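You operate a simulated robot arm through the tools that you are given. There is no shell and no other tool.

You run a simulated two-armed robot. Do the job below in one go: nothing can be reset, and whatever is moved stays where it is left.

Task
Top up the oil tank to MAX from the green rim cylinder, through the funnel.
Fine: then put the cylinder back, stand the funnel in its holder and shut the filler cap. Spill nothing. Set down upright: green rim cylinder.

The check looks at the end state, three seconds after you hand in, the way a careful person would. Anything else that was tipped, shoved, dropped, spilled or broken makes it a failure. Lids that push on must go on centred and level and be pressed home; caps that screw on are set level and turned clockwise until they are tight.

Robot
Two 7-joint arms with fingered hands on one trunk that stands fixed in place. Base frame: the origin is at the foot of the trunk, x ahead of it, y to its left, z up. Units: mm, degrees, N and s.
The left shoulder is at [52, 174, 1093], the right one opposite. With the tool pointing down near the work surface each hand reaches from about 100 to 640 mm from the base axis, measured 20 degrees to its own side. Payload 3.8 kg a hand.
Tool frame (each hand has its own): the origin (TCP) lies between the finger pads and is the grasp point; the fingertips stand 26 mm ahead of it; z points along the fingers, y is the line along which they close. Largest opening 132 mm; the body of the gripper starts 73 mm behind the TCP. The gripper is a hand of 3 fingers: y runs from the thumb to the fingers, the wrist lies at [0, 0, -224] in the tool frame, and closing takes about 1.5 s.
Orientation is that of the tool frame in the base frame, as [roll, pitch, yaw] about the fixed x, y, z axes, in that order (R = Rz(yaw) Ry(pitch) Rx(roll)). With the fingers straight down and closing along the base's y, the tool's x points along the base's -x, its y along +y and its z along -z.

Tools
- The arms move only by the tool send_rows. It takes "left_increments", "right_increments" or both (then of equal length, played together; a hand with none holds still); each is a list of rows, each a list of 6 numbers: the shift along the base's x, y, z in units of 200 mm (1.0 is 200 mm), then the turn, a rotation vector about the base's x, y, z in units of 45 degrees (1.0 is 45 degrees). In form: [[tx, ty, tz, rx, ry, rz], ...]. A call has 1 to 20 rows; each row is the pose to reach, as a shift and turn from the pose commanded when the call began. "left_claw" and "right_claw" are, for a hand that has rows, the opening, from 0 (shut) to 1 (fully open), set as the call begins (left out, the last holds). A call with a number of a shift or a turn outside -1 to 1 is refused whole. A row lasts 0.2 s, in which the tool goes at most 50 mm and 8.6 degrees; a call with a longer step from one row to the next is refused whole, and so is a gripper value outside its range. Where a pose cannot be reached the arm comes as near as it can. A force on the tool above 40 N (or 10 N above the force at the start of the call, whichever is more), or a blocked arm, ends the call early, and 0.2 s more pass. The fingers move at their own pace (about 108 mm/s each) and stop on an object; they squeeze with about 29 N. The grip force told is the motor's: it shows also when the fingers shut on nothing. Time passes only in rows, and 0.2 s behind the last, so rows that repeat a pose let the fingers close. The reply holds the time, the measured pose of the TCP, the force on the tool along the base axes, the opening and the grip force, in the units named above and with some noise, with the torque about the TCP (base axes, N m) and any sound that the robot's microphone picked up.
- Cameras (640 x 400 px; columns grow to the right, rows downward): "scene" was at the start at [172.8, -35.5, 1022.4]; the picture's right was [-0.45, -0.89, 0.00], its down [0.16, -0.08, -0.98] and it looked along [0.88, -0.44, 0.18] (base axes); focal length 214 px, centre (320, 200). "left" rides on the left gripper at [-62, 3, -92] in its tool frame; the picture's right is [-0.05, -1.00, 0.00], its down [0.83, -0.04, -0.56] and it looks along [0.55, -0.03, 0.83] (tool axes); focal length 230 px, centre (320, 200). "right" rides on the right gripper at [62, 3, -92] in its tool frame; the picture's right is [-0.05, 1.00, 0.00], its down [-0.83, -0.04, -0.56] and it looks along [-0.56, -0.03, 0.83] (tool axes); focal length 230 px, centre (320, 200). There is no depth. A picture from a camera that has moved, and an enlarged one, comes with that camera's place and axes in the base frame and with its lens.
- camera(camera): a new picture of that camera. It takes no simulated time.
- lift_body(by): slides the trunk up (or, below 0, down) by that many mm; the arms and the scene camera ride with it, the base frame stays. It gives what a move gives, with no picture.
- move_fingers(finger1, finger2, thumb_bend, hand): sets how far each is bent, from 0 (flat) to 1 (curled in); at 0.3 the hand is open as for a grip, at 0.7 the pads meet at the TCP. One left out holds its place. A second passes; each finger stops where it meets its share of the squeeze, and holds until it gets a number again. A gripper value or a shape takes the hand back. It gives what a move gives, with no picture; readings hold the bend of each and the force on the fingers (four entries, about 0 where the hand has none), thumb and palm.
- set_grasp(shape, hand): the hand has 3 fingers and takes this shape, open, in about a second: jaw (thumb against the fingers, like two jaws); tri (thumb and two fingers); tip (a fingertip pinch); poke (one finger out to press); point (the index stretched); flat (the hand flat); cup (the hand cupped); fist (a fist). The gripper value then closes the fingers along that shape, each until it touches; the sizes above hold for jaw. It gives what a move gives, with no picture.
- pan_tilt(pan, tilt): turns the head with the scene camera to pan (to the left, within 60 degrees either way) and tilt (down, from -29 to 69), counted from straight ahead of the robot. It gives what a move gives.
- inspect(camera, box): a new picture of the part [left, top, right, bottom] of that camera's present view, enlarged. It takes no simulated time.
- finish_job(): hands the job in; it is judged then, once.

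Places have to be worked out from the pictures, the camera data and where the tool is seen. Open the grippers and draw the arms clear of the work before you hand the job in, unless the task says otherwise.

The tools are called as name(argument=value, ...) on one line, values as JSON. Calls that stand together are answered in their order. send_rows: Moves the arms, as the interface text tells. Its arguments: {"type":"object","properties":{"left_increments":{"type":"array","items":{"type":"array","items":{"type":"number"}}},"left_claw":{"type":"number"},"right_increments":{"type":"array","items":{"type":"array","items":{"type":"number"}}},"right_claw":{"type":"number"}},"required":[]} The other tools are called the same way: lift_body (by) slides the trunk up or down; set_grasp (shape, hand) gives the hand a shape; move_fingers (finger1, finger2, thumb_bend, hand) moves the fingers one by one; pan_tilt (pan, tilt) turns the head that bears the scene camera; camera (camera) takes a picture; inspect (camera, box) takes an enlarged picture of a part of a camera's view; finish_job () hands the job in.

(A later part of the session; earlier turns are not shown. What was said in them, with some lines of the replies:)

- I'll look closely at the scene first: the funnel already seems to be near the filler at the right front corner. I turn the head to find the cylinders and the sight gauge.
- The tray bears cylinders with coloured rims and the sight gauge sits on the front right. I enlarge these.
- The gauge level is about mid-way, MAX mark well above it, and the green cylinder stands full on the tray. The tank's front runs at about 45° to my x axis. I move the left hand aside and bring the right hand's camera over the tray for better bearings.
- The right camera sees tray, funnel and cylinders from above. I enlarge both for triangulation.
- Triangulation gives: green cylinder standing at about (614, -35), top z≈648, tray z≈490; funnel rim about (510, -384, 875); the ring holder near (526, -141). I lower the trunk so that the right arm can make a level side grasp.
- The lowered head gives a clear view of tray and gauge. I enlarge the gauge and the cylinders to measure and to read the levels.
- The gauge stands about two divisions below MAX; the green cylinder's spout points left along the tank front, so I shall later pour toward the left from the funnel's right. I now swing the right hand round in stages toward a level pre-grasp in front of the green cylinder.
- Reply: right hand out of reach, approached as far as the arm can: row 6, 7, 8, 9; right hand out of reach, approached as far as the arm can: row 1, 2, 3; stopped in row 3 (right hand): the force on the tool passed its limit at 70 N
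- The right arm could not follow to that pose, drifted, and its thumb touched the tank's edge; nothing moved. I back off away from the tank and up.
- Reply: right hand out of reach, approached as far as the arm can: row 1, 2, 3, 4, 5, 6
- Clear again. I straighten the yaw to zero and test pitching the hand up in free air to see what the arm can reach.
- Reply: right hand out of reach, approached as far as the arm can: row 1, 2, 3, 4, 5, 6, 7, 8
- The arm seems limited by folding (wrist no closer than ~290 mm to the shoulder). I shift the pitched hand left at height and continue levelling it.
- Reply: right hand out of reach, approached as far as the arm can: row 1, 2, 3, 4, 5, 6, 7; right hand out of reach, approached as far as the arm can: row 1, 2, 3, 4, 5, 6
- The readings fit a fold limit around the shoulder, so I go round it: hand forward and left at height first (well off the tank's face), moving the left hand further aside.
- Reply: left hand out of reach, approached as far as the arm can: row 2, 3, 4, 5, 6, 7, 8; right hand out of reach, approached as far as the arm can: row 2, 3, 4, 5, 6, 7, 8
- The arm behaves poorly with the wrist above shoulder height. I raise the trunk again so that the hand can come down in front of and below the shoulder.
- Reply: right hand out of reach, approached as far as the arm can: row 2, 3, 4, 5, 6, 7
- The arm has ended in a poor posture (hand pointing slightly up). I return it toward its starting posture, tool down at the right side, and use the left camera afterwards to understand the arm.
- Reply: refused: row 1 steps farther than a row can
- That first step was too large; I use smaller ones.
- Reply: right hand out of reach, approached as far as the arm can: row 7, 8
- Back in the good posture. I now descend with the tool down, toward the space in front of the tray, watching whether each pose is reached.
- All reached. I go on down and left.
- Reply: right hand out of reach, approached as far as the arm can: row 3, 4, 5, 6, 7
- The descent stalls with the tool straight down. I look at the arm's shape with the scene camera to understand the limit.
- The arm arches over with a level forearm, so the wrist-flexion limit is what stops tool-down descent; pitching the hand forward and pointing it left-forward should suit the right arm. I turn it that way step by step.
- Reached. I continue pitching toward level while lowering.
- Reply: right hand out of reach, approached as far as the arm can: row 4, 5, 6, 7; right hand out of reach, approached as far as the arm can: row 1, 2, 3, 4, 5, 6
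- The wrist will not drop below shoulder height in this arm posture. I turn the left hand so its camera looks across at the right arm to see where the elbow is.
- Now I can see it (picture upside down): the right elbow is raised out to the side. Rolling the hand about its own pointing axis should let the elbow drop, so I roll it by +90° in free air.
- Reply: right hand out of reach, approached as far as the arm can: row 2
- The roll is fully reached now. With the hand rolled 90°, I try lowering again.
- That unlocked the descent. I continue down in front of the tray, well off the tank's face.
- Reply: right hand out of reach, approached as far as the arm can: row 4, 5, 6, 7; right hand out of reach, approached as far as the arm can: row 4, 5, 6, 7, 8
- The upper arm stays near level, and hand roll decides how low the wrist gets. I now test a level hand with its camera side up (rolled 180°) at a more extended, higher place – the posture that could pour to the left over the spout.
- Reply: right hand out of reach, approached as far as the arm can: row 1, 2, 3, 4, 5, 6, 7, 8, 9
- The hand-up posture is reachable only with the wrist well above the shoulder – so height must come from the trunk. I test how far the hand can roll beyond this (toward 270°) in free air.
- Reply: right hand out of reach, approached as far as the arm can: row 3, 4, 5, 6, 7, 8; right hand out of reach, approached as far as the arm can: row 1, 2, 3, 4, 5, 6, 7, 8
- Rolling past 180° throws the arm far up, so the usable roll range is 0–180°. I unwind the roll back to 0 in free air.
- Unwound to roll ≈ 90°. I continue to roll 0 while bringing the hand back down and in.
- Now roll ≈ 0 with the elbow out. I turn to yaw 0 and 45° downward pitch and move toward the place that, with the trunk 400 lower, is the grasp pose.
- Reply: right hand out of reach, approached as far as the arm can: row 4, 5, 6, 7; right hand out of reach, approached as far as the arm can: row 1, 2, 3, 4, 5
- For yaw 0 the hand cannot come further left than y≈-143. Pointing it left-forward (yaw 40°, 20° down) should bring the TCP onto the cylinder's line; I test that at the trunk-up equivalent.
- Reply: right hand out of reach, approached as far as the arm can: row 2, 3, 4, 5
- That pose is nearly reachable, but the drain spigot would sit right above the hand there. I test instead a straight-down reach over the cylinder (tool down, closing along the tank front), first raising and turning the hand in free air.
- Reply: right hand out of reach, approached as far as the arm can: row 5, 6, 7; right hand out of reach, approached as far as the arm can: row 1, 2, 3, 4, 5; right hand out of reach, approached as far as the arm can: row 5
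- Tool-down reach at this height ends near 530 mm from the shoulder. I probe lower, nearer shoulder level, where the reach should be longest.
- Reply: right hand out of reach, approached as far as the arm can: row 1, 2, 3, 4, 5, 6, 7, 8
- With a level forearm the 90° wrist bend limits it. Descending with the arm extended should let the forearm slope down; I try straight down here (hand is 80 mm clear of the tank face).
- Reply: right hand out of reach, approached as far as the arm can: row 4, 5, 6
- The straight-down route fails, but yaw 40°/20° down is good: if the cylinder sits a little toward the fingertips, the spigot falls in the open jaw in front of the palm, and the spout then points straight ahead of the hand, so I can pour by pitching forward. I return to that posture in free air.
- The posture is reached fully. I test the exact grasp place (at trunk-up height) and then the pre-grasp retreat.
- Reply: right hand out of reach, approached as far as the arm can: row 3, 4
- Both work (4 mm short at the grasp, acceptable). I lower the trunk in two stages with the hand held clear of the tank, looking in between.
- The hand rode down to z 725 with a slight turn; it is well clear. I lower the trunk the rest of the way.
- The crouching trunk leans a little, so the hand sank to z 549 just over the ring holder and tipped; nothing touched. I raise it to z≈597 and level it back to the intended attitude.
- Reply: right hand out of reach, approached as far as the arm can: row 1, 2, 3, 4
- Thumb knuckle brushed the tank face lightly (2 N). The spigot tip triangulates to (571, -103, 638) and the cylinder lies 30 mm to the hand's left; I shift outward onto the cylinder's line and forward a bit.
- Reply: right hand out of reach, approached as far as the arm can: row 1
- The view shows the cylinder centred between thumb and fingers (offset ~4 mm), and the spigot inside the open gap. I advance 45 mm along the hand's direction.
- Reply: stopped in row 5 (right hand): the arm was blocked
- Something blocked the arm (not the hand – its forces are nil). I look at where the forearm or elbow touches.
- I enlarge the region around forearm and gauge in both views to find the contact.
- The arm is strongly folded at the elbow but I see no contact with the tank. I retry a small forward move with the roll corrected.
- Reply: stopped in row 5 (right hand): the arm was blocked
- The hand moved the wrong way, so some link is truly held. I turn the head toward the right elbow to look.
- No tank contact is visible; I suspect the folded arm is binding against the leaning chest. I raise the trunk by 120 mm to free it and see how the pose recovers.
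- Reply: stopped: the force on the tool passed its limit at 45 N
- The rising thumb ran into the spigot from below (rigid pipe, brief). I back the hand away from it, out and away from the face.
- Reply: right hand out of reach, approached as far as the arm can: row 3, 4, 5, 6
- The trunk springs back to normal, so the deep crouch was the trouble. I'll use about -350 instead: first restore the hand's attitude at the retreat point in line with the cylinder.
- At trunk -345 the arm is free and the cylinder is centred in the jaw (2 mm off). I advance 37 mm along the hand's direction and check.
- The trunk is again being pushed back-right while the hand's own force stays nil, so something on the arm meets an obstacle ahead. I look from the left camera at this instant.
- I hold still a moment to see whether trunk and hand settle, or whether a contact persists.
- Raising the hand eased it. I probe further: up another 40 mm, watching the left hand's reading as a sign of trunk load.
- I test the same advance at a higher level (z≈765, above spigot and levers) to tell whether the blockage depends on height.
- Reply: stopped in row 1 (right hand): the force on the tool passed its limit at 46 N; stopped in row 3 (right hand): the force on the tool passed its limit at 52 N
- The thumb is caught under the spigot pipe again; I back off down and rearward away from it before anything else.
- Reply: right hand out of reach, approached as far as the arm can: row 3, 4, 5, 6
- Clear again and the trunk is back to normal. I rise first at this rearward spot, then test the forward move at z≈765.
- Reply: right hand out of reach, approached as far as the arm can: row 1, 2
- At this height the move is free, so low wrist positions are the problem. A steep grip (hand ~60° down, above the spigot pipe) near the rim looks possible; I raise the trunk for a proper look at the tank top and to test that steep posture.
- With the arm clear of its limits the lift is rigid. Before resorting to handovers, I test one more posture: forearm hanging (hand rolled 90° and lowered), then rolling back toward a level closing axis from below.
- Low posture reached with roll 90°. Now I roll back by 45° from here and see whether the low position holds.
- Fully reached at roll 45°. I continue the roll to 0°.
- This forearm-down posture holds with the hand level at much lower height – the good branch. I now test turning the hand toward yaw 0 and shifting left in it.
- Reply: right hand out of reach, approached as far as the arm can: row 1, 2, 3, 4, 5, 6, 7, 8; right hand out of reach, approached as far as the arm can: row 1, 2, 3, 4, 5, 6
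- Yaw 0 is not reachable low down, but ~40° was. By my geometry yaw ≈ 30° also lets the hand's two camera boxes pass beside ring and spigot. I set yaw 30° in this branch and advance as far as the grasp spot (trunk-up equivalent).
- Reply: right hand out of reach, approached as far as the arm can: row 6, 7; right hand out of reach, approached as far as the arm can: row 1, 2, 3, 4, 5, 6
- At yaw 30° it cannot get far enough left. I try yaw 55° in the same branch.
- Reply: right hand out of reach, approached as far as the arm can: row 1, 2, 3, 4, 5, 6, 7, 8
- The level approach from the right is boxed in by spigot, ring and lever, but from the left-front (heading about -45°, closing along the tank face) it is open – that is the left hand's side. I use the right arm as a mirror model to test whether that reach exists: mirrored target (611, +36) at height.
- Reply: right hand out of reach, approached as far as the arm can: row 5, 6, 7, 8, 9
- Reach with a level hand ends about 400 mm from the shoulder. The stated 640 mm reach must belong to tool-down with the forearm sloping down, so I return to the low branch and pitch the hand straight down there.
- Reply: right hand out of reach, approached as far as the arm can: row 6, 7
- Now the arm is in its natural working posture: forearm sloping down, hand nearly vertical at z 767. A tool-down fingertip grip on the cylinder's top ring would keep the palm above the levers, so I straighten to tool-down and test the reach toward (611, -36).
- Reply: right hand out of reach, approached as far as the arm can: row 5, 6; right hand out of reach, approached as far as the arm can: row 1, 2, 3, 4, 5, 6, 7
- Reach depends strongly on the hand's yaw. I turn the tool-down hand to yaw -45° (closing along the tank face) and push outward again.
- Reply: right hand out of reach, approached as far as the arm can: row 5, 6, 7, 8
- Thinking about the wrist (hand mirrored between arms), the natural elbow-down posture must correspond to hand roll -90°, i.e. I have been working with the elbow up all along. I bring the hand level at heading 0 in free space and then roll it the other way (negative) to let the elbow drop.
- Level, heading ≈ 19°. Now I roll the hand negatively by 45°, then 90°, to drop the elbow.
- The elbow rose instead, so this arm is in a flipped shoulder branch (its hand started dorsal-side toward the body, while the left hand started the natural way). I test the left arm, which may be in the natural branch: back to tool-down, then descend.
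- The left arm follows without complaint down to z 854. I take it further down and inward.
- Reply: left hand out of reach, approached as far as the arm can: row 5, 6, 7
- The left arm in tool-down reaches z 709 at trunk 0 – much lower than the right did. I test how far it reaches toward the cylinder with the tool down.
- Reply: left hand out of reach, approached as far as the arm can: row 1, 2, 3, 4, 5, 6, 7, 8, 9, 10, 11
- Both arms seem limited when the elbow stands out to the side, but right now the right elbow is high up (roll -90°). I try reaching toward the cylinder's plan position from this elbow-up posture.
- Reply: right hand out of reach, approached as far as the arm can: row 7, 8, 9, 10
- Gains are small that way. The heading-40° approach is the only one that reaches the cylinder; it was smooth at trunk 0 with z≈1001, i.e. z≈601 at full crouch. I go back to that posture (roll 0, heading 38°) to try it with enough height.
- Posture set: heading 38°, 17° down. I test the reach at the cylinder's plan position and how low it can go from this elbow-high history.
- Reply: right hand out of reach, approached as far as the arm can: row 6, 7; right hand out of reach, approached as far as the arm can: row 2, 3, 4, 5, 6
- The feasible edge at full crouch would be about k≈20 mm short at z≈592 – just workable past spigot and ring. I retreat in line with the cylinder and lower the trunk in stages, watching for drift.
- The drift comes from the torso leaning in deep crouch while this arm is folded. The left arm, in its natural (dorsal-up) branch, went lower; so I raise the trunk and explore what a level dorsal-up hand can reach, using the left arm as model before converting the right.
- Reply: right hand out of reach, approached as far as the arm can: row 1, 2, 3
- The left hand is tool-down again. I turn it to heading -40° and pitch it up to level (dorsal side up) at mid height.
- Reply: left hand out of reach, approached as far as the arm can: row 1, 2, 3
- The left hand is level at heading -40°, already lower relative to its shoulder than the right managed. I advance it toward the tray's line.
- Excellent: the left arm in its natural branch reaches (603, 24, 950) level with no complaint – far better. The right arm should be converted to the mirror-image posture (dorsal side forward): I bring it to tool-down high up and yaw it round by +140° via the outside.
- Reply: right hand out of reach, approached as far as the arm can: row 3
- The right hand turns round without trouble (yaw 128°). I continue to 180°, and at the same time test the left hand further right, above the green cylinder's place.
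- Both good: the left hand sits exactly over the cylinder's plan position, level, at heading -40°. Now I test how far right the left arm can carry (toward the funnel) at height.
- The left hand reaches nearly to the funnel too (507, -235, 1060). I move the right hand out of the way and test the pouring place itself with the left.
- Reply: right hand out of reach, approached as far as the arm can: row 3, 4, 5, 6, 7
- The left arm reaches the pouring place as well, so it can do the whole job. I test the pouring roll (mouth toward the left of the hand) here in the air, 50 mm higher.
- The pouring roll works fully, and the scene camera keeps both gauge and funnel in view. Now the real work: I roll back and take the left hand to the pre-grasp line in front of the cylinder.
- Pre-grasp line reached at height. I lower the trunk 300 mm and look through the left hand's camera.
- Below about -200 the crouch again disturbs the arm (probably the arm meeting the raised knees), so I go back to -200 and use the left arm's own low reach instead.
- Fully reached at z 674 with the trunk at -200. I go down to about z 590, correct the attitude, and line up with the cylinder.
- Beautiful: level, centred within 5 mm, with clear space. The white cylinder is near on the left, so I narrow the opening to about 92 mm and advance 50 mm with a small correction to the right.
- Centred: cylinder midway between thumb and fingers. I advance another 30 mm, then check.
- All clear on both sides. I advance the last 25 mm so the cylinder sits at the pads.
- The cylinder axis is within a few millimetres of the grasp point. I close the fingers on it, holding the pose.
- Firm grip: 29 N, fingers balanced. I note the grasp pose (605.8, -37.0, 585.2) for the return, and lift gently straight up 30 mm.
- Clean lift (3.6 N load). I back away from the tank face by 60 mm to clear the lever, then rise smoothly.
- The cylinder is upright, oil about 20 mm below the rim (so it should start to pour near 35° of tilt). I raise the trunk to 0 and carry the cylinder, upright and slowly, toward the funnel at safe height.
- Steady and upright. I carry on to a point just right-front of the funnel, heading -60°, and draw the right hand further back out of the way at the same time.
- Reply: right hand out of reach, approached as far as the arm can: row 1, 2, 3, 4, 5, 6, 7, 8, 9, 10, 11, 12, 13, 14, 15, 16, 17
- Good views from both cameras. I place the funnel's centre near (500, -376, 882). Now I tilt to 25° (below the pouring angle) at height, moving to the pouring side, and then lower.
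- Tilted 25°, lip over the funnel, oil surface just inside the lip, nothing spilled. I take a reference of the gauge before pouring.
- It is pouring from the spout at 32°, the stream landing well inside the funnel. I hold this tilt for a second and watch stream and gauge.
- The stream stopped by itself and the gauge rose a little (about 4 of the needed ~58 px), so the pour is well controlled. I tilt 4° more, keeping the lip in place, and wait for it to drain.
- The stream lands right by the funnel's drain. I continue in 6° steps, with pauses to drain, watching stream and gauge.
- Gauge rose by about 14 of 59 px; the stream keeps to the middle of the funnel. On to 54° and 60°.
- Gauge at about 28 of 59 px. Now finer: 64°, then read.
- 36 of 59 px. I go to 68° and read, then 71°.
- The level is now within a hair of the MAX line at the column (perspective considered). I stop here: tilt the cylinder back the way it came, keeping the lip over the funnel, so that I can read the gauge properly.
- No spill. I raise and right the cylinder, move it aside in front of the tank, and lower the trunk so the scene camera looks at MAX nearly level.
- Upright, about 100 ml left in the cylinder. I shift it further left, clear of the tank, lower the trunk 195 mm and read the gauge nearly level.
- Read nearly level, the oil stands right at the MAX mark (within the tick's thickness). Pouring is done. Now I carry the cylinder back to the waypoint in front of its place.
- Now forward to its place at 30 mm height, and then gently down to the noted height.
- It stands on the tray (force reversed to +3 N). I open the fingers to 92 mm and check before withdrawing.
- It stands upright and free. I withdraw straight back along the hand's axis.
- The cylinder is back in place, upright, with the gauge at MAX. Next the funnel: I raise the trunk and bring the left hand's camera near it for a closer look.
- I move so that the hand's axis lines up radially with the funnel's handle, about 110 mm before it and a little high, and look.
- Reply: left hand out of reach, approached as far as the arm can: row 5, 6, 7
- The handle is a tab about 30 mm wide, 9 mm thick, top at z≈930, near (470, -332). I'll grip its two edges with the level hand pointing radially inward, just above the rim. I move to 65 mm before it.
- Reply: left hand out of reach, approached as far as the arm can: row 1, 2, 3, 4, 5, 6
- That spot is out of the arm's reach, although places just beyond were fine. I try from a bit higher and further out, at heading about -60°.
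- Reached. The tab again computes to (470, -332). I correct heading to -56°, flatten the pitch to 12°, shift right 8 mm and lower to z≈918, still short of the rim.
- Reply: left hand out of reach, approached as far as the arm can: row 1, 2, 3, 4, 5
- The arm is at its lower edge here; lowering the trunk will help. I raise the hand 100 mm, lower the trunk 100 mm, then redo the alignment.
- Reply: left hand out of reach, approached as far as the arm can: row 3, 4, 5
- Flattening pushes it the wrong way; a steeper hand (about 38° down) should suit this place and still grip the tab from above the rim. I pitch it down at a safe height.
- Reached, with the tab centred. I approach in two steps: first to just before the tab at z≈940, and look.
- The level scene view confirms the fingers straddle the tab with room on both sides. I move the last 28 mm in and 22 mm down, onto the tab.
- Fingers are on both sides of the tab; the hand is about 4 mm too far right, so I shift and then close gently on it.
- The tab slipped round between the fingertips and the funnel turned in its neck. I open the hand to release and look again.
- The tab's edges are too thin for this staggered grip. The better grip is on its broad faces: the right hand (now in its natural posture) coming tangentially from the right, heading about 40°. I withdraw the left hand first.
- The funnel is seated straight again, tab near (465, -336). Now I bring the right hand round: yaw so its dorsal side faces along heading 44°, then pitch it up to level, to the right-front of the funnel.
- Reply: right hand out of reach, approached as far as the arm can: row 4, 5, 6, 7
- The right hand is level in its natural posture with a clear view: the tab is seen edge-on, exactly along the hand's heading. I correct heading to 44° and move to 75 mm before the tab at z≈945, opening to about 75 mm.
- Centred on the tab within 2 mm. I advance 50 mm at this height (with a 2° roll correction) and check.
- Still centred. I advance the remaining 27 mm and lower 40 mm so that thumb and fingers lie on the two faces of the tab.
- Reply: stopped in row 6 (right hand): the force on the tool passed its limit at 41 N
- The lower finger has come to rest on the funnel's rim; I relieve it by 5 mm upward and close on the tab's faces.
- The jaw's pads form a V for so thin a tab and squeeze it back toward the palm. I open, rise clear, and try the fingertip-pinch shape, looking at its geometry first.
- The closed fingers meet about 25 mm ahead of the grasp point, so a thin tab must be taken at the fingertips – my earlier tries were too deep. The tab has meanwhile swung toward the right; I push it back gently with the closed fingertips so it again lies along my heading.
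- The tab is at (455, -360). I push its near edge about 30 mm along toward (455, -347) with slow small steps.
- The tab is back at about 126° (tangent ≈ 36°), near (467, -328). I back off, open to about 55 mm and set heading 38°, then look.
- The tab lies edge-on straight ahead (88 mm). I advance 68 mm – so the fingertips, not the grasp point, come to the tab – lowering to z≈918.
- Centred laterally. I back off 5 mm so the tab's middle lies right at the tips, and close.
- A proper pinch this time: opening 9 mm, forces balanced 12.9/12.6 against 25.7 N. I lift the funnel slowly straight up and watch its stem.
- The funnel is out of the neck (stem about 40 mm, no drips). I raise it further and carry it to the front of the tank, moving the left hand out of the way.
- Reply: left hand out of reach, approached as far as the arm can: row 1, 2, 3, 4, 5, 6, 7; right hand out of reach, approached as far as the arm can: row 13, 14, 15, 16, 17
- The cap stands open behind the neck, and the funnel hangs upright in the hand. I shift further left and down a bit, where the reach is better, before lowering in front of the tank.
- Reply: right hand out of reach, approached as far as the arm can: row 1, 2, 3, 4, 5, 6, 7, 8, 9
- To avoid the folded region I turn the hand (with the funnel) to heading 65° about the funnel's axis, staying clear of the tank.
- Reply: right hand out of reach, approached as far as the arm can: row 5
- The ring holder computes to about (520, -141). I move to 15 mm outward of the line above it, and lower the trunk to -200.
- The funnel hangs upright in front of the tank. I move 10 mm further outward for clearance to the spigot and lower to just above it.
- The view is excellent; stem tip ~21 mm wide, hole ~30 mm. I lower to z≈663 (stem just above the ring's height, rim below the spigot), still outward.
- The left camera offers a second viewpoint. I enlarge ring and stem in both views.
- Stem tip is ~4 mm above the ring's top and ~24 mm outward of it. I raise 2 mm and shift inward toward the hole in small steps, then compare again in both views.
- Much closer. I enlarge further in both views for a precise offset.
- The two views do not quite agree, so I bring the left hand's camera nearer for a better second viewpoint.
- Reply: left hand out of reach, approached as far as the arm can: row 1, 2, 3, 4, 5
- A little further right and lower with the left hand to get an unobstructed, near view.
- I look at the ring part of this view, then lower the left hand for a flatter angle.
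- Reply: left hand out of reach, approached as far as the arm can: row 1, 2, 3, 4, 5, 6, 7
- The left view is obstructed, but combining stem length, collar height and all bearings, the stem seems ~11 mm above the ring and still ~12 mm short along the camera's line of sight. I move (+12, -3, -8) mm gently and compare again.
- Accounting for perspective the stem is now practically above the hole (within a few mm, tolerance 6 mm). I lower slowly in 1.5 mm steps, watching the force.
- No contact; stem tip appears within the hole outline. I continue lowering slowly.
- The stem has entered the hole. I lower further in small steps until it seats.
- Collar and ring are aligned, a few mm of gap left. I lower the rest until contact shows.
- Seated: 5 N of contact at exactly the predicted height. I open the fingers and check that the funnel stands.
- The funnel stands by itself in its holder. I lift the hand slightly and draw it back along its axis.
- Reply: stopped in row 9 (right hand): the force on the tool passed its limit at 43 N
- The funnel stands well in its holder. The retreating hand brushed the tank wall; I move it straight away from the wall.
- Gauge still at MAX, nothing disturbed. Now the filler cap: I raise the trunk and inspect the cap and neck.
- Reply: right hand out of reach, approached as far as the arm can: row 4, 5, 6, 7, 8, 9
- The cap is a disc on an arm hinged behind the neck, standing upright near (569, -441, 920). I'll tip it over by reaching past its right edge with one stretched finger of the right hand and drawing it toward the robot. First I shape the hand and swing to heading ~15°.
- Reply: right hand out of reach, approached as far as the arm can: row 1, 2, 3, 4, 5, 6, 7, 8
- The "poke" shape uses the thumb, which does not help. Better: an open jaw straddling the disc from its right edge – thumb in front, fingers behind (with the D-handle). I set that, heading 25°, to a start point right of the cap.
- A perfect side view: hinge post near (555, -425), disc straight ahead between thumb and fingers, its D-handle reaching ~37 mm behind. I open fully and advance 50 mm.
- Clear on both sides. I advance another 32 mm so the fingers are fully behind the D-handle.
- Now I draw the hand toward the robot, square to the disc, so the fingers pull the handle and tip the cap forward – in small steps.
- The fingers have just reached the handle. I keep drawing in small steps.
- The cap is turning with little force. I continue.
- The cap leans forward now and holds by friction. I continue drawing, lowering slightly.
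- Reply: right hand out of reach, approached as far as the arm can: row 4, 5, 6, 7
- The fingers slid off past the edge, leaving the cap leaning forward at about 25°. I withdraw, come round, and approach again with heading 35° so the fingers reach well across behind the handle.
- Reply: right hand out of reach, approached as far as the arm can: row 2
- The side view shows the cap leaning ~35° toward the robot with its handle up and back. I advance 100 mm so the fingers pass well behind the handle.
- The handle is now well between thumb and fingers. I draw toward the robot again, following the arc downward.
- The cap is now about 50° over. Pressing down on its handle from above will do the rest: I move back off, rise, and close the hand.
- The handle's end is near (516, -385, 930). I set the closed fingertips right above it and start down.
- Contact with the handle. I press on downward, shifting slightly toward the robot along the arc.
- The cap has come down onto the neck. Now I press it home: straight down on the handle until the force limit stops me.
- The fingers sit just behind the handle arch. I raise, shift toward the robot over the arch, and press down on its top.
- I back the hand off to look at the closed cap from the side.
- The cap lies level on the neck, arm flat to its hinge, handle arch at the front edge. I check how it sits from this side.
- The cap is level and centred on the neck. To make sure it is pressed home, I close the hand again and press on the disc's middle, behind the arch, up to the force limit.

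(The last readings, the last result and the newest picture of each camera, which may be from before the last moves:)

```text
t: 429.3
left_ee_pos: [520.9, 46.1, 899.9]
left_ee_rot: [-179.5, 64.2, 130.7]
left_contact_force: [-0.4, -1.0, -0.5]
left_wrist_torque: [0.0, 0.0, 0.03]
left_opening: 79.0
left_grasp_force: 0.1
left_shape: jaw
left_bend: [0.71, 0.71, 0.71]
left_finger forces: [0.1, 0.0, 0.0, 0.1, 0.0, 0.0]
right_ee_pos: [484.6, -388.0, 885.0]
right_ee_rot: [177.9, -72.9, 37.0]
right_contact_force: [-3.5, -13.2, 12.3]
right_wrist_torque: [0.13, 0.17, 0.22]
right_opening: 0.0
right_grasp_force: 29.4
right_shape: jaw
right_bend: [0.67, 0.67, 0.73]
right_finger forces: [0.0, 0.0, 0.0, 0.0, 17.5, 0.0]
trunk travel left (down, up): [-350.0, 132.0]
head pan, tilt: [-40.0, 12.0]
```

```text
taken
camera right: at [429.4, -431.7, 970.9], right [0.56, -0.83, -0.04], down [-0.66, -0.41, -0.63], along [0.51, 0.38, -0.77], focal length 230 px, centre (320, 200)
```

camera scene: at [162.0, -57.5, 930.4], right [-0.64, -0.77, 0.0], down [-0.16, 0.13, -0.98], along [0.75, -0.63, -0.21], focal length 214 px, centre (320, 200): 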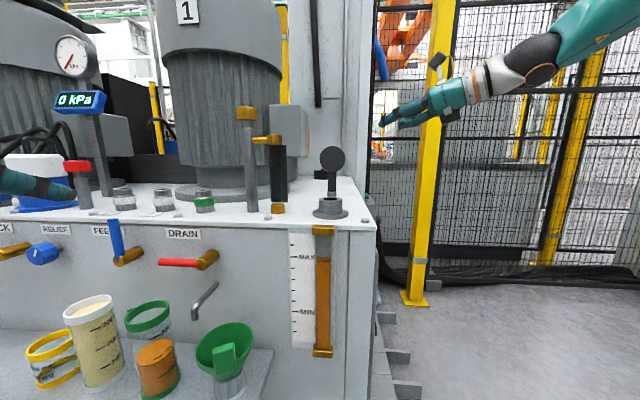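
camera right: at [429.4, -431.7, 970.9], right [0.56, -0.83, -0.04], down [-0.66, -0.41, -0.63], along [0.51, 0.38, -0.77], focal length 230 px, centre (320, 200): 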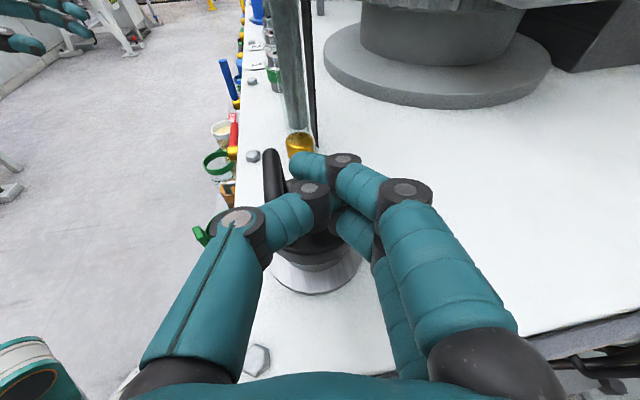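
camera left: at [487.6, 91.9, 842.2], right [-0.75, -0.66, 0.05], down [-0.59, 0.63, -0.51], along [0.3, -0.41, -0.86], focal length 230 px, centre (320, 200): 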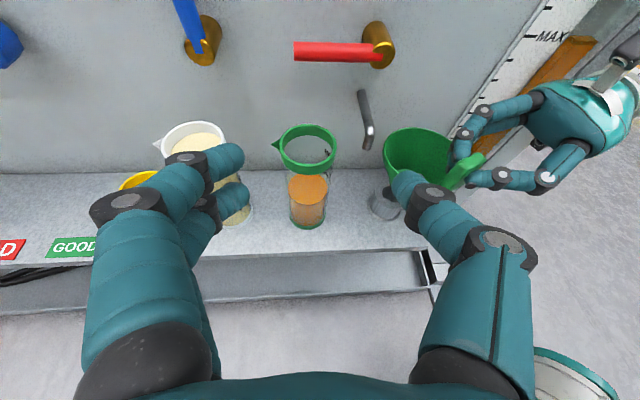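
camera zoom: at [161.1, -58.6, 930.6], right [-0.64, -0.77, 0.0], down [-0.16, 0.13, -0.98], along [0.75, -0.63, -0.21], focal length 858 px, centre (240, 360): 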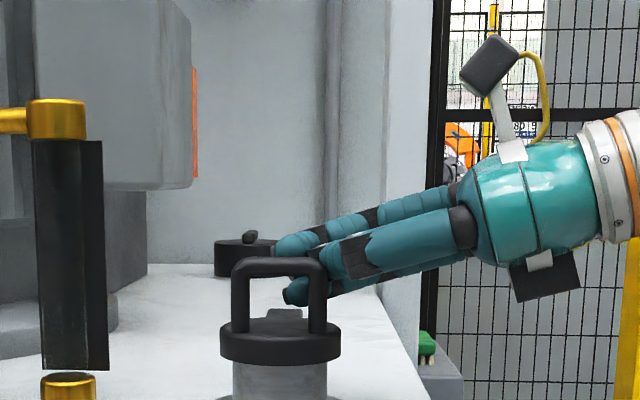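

The thumb leans sideways on the arch there – not a clean press. I rise and press on the arch's top instead, which is the far edge from the hinge.

send_rows(right_increments=[[0.01, -0.01, 0.05, 0, 0, 0], [0.01, -0.01, 0.13, 0, 0, 0], [0.0, 0.0, 0.22, 0, 0, 0], [-0.03, 0.03, 0.27, 0, 0, 0], [-0.07, 0.07, 0.28, 0, 0, 0], [-0.095, 0.1, 0.28, 0, 0, 0], [-0.095, 0.1, 0.28, 0, 0, 0]])

send_rows(right_increments=[[0, 0, -0.03, 0, 0, 0], [0, 0, -0.06, 0, 0, 0], [0, 0, -0.08, 0, 0, 0], [0, 0, -0.1, 0, 0, 0], [0, 0, -0.115, 0, 0, 0], [0, 0, -0.13, 0, 0, 0], [0, 0, -0.145, 0, 0, 0], [0, 0, -0.16, 0, 0, 0]])

inspect(camera="scene", box=[290, 110, 390, 210])

camera(camera="right")

```text
t: 430.9
left_ee_pos: [521.2, 45.3, 898.9]
left_ee_rot: [-179.2, 64.2, 130.7]
left_contact_force: [-0.3, -0.9, -0.3]
left_wrist_torque: [0.03, -0.01, 0.0]
left_opening: 79.3
left_grasp_force: 0.0
left_shape: jaw
left_bend: [0.71, 0.71, 0.71]
left_finger forces: [0.0, 0.0, 0.0, 0.1, 0.0, 0.0]
right_ee_pos: [465.5, -365.6, 939.7]
right_ee_rot: [178.2, -72.8, 36.8]
right_contact_force: [0.2, -0.2, -1.2]
right_wrist_torque: [-0.01, 0.03, 0.01]
right_opening: 0.0
right_grasp_force: 29.2
right_shape: jaw
right_bend: [0.67, 0.67, 0.73]
right_finger forces: [0.0, 0.0, 0.1, 0.1, 0.0, 0.0]
trunk travel left (down, up): [-350.0, 132.0]
head pan, tilt: [-40.0, 12.0]
```

```text
t: 432.7
left_ee_pos: [521.9, 46.6, 898.8]
left_ee_rot: [-179.4, 64.3, 130.8]
left_contact_force: [-0.1, 0.2, -0.1]
left_wrist_torque: [0.01, 0.02, 0.03]
left_opening: 79.1
left_grasp_force: 0.1
left_shape: jaw
left_bend: [0.71, 0.71, 0.71]
left_finger forces: [0.0, 0.1, 0.0, 0.0, 0.1, 0.0]
right_ee_pos: [466.8, -366.9, 908.6]
right_ee_rot: [177.9, -73.1, 37.2]
right_contact_force: [-1.5, -1.3, 5.8]
right_wrist_torque: [-0.04, -0.02, -0.03]
right_opening: 0.0
right_grasp_force: 28.8
right_shape: jaw
right_bend: [0.67, 0.68, 0.73]
right_finger forces: [0.0, 0.0, 0.0, 0.1, 0.1, 0.1]
trunk travel left (down, up): [-350.0, 132.0]
head pan, tilt: [-40.0, 12.0]
```

```text
4.00 times, centred on (340, 160) of scene
camera zoom: at [161.4, -57.7, 930.6], right [-0.64, -0.77, 0.0], down [-0.16, 0.13, -0.98], along [0.75, -0.63, -0.21], focal length 858 px, centre (240, 360)
```

zoom: 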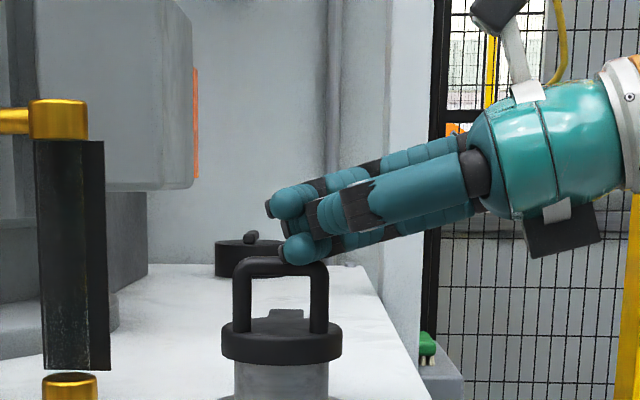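

```text
taken
camera right: at [410.4, -409.9, 995.9], right [0.56, -0.83, -0.04], down [-0.65, -0.42, -0.63], along [0.51, 0.38, -0.77], focal length 230 px, centre (320, 200)
```

right: 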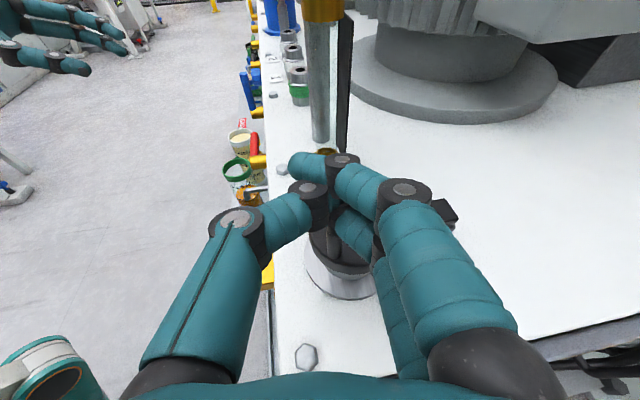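

The fingertip stands on the arch's top. I press down in small steps until the limit.

send_rows(right_increments=[[0, 0, -0.015, 0, 0, 0], [0, 0, -0.03, 0, 0, 0], [0, 0, -0.045, 0, 0, 0], [0, 0, -0.06, 0, 0, 0], [0, 0, -0.075, 0, 0, 0], [0, 0, -0.09, 0, 0, 0], [0, 0, -0.105, 0, 0, 0], [0, 0, -0.12, 0, 0, 0]])

inspect(camera="scene", box=[290, 110, 390, 210])

```text
t: 433.7
left_ee_pos: [519.6, 47.0, 899.3]
left_ee_rot: [-179.4, 64.3, 130.7]
left_contact_force: [0.0, -0.4, 0.3]
left_wrist_torque: [-0.02, 0.04, -0.01]
left_opening: 78.9
left_grasp_force: 0.0
left_shape: jaw
left_bend: [0.71, 0.71, 0.71]
left_finger forces: [0.1, 0.0, 0.1, 0.0, 0.0, 0.1]
right_ee_pos: [468.1, -367.9, 905.2]
right_ee_rot: [176.0, -74.0, 39.0]
right_contact_force: [-14.7, -9.0, 19.8]
right_wrist_torque: [-0.21, 0.2, -0.09]
right_opening: 0.1
right_grasp_force: 28.9
right_shape: jaw
right_bend: [0.67, 0.71, 0.74]
right_finger forces: [0.0, 39.4, 0.1, 0.1, 0.0, 0.0]
trunk travel left (down, up): [-350.0, 132.0]
head pan, tilt: [-40.0, 12.0]
stopped in row 4 (right hand): the force on the tool passed its limit at 42 N (the readings are from after the stop); the commanded pose is now the measured one
```

```text
4.00 times, centred on (340, 160) of scene
camera zoom: at [159.9, -58.2, 930.7], right [-0.64, -0.77, 0.0], down [-0.16, 0.13, -0.98], along [0.75, -0.63, -0.21], focal length 858 px, centre (240, 360)
```

zoom: 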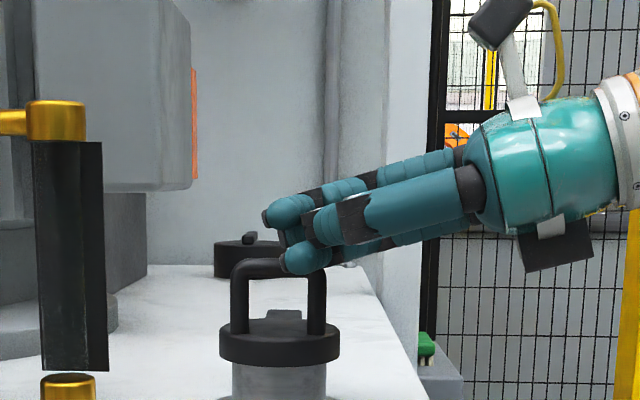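

It withstood 42 N without further travel – the cap is home. I lift the hand clear, open it, and inspect.

send_rows(right_increments=[[0, 0, 0.08, 0, 0, 0], [0, 0, 0.2, 0, 0, 0], [0, 0, 0.32, 0, 0, 0], [-0.05, -0.1, 0.4, 0, 0, 0], [-0.1, -0.22, 0.4, 0, 0, 0], [-0.15, -0.34, 0.4, 0, 0, 0], [-0.17, -0.44, 0.38, 0, 0, 0]], right_claw=0.7)

inspect(camera="right", box=[230, 100, 400, 260])

inspect(camera="scene", box=[290, 140, 370, 220])

camera(camera="scene")

```text
t: 435.3
left_ee_pos: [521.0, 46.2, 898.3]
left_ee_rot: [-179.2, 64.2, 130.8]
left_contact_force: [0.0, -0.9, -0.3]
left_wrist_torque: [0.0, 0.02, -0.03]
left_opening: 79.2
left_grasp_force: 0.1
left_shape: jaw
left_bend: [0.71, 0.71, 0.71]
left_finger forces: [0.1, 0.1, 0.0, 0.0, 0.1, 0.0]
right_ee_pos: [435.0, -456.5, 978.6]
right_ee_rot: [177.1, -73.6, 37.9]
right_contact_force: [-0.6, -0.1, -0.2]
right_wrist_torque: [-0.02, -0.01, 0.0]
right_opening: 92.3
right_grasp_force: 0.0
right_shape: jaw
right_bend: [0.68, 0.68, 0.64]
right_finger forces: [0.0, 0.0, 0.1, 0.1, 0.0, 0.0]
trunk travel left (down, up): [-350.0, 132.0]
head pan, tilt: [-40.0, 12.0]
```

```text
2.50 times, centred on (315, 180) of right
camera zoom: at [377.6, -499.4, 1063.7], right [0.56, -0.82, -0.04], down [-0.65, -0.41, -0.64], along [0.51, 0.38, -0.77], focal length 575 px, centre (332, 250)
```

zoom: 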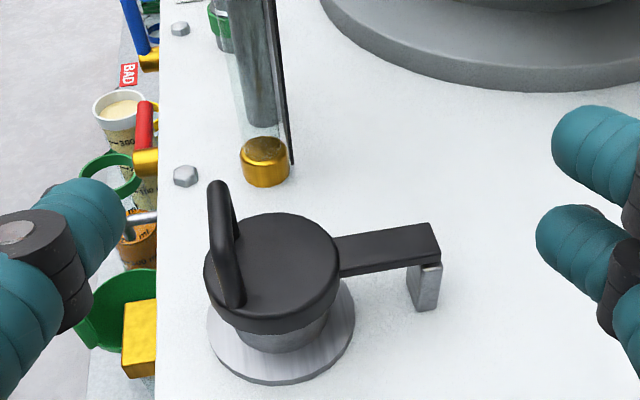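

```text
5.00 times, centred on (330, 180) of scene
camera zoom: at [161.9, -58.1, 930.4], right [-0.64, -0.77, 0.0], down [-0.16, 0.13, -0.98], along [0.75, -0.63, -0.21], focal length 1072 px, centre (270, 300)
```

zoom: 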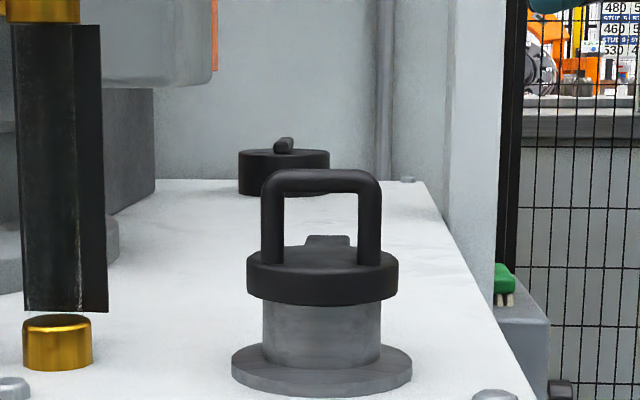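

```text
taken
camera scene: at [161.9, -58.1, 930.4], right [-0.64, -0.77, 0.0], down [-0.16, 0.13, -0.98], along [0.75, -0.63, -0.21], focal length 214 px, centre (320, 200)
```

scene: 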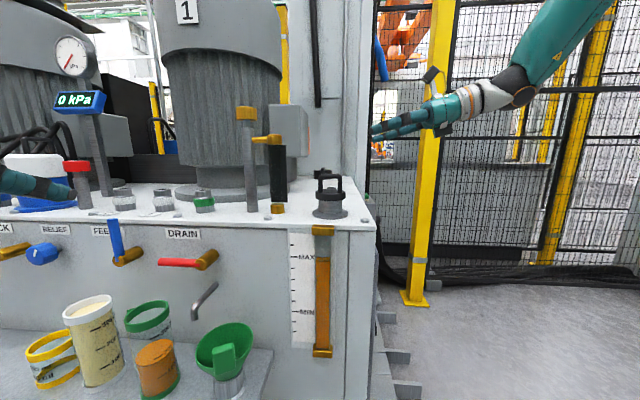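

The cap is shut, level and centred. A last close check of funnel, cylinder and gauge before drawing the arms back.

pan_tilt(pan=-25, tilt=30)

inspect(camera="scene", box=[180, 160, 380, 320])

send_rows(right_increments=[[-0.05, -0.05, 0.05, 0, 0, 0], [-0.12, -0.12, 0.1, 0, 0, 0], [-0.2, -0.2, 0.15, 0, 0, 0], [-0.28, -0.28, 0.2, 0, 0, 0], [-0.36, -0.3, 0.25, 0, 0, 0], [-0.4, -0.3, 0.25, 0, 0, 0]], left_increments=[[-0.08, 0.05, 0.05, 0, 0, 0], [-0.17, 0.12, 0.1, 0, 0, 0], [-0.26, 0.2, 0.15, 0, 0, 0], [-0.35, 0.3, 0.2, 0, 0, 0], [-0.44, 0.4, 0.2, 0, 0, 0], [-0.5, 0.5, 0.2, 0, 0, 0]], right_claw=1.0, left_claw=1.0)

camera(camera="scene")

```text
t: 436.1
left_ee_pos: [522.1, 47.2, 899.1]
left_ee_rot: [-179.2, 64.2, 130.8]
left_contact_force: [0.5, -1.1, -0.8]
left_wrist_torque: [0.01, -0.02, -0.02]
left_opening: 79.4
left_grasp_force: 0.1
left_shape: jaw
left_bend: [0.71, 0.71, 0.71]
left_finger forces: [0.0, 0.1, 0.0, 0.1, 0.1, 0.1]
right_ee_pos: [435.0, -455.8, 978.8]
right_ee_rot: [177.1, -73.6, 37.9]
right_contact_force: [-0.8, 0.1, -0.3]
right_wrist_torque: [0.0, -0.03, -0.02]
right_opening: 92.0
right_grasp_force: 0.0
right_shape: jaw
right_bend: [0.68, 0.68, 0.64]
right_finger forces: [0.0, 0.1, 0.0, 0.1, 0.0, 0.0]
trunk travel left (down, up): [-350.0, 132.0]
head pan, tilt: [-25.0, 30.0]
```

```text
2.50 times, centred on (280, 240) of scene
camera zoom: at [172.3, -36.3, 901.4], right [-0.42, -0.91, 0.0], down [-0.45, 0.21, -0.87], along [0.79, -0.37, -0.5], focal length 536 px, centre (420, 100)
```

zoom: 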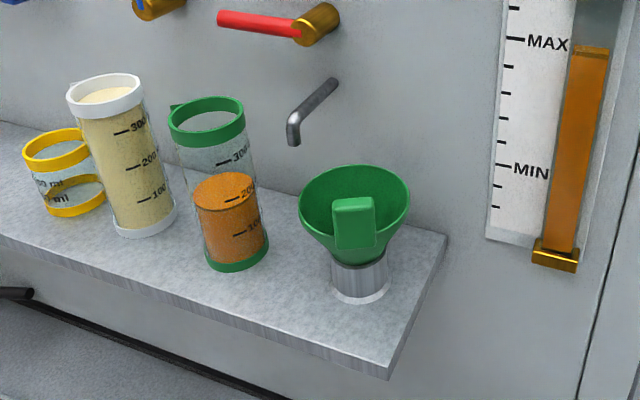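

```text
t: 437.5
left_ee_pos: [427.3, 136.6, 939.4]
left_ee_rot: [-179.1, 64.3, 130.9]
left_contact_force: [0.6, 0.1, 0.6]
left_wrist_torque: [0.02, 0.03, 0.01]
left_opening: 131.7
left_grasp_force: 0.1
left_shape: jaw
left_bend: [0.3, 0.3, 0.3]
left_finger forces: [0.0, 0.1, 0.1, 0.1, 0.0, 0.0]
left hand out of reach, approached as far as the arm can: row 6
right_ee_pos: [376.3, -518.3, 1021.7]
right_ee_rot: [177.2, -73.6, 37.9]
right_contact_force: [0.1, 0.0, -0.5]
right_wrist_torque: [0.01, 0.02, 0.0]
right_opening: 131.9
right_grasp_force: 0.1
right_shape: jaw
right_bend: [0.3, 0.3, 0.3]
right_finger forces: [0.0, 0.1, 0.0, 0.1, 0.0, 0.1]
right hand out of reach, approached as far as the arm can: row 5, 6
trunk travel left (down, up): [-350.0, 132.0]
head pan, tilt: [-25.0, 30.0]
```

```text
taken
camera scene: at [172.4, -36.4, 901.3], right [-0.42, -0.91, 0.0], down [-0.45, 0.21, -0.87], along [0.79, -0.37, -0.5], focal length 214 px, centre (320, 200)
```

scene: 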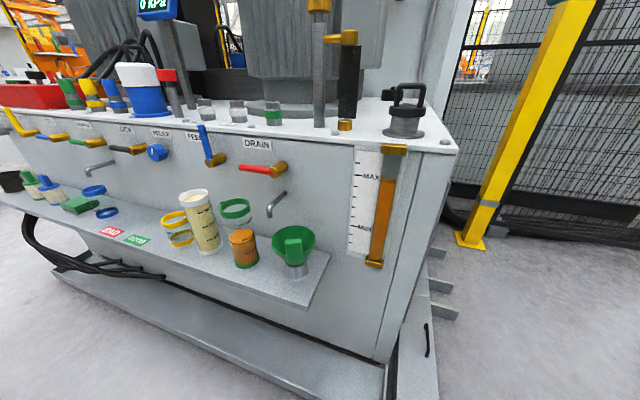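

Everything is in its end state: oil at MAX, the green rim cylinder upright in its place, the funnel standing in its holder, the cap shut and pressed home, nothing spilled, and both hands open and clear. I hand the job in.

finish_job()

```text
The job is handed in.
```

I topped up the oil tank to MAX from the green rim cylinder, through the funnel, and handed the job in. I have no verdict from the check yet.

- **Oil level:** read with the camera nearly level, the oil stands at the MAX mark, within the thickness of the tick.
- **Green rim cylinder:** it is back upright in its place on the tray, within a few millimetres of where it was, with roughly 100 ml left in it.
- **Funnel:** it stands upright in the ring holder on the tray.
- **Filler cap:** it is shut, level and centred. I pressed on it until the force limit stopped me at 42 N, and it went down no further.
- **Spills:** I saw none in any picture.

On the way there, the right hand bumped fixed parts several times: the tank's top edge, its front wall, and the drain spigot with up to about 50 N. My first tries at gripping the funnel slipped and turned it in the filler neck, with nothing coming out. No lever looked moved, and nothing looked damaged.

Both hands are open and drawn clear of the work.
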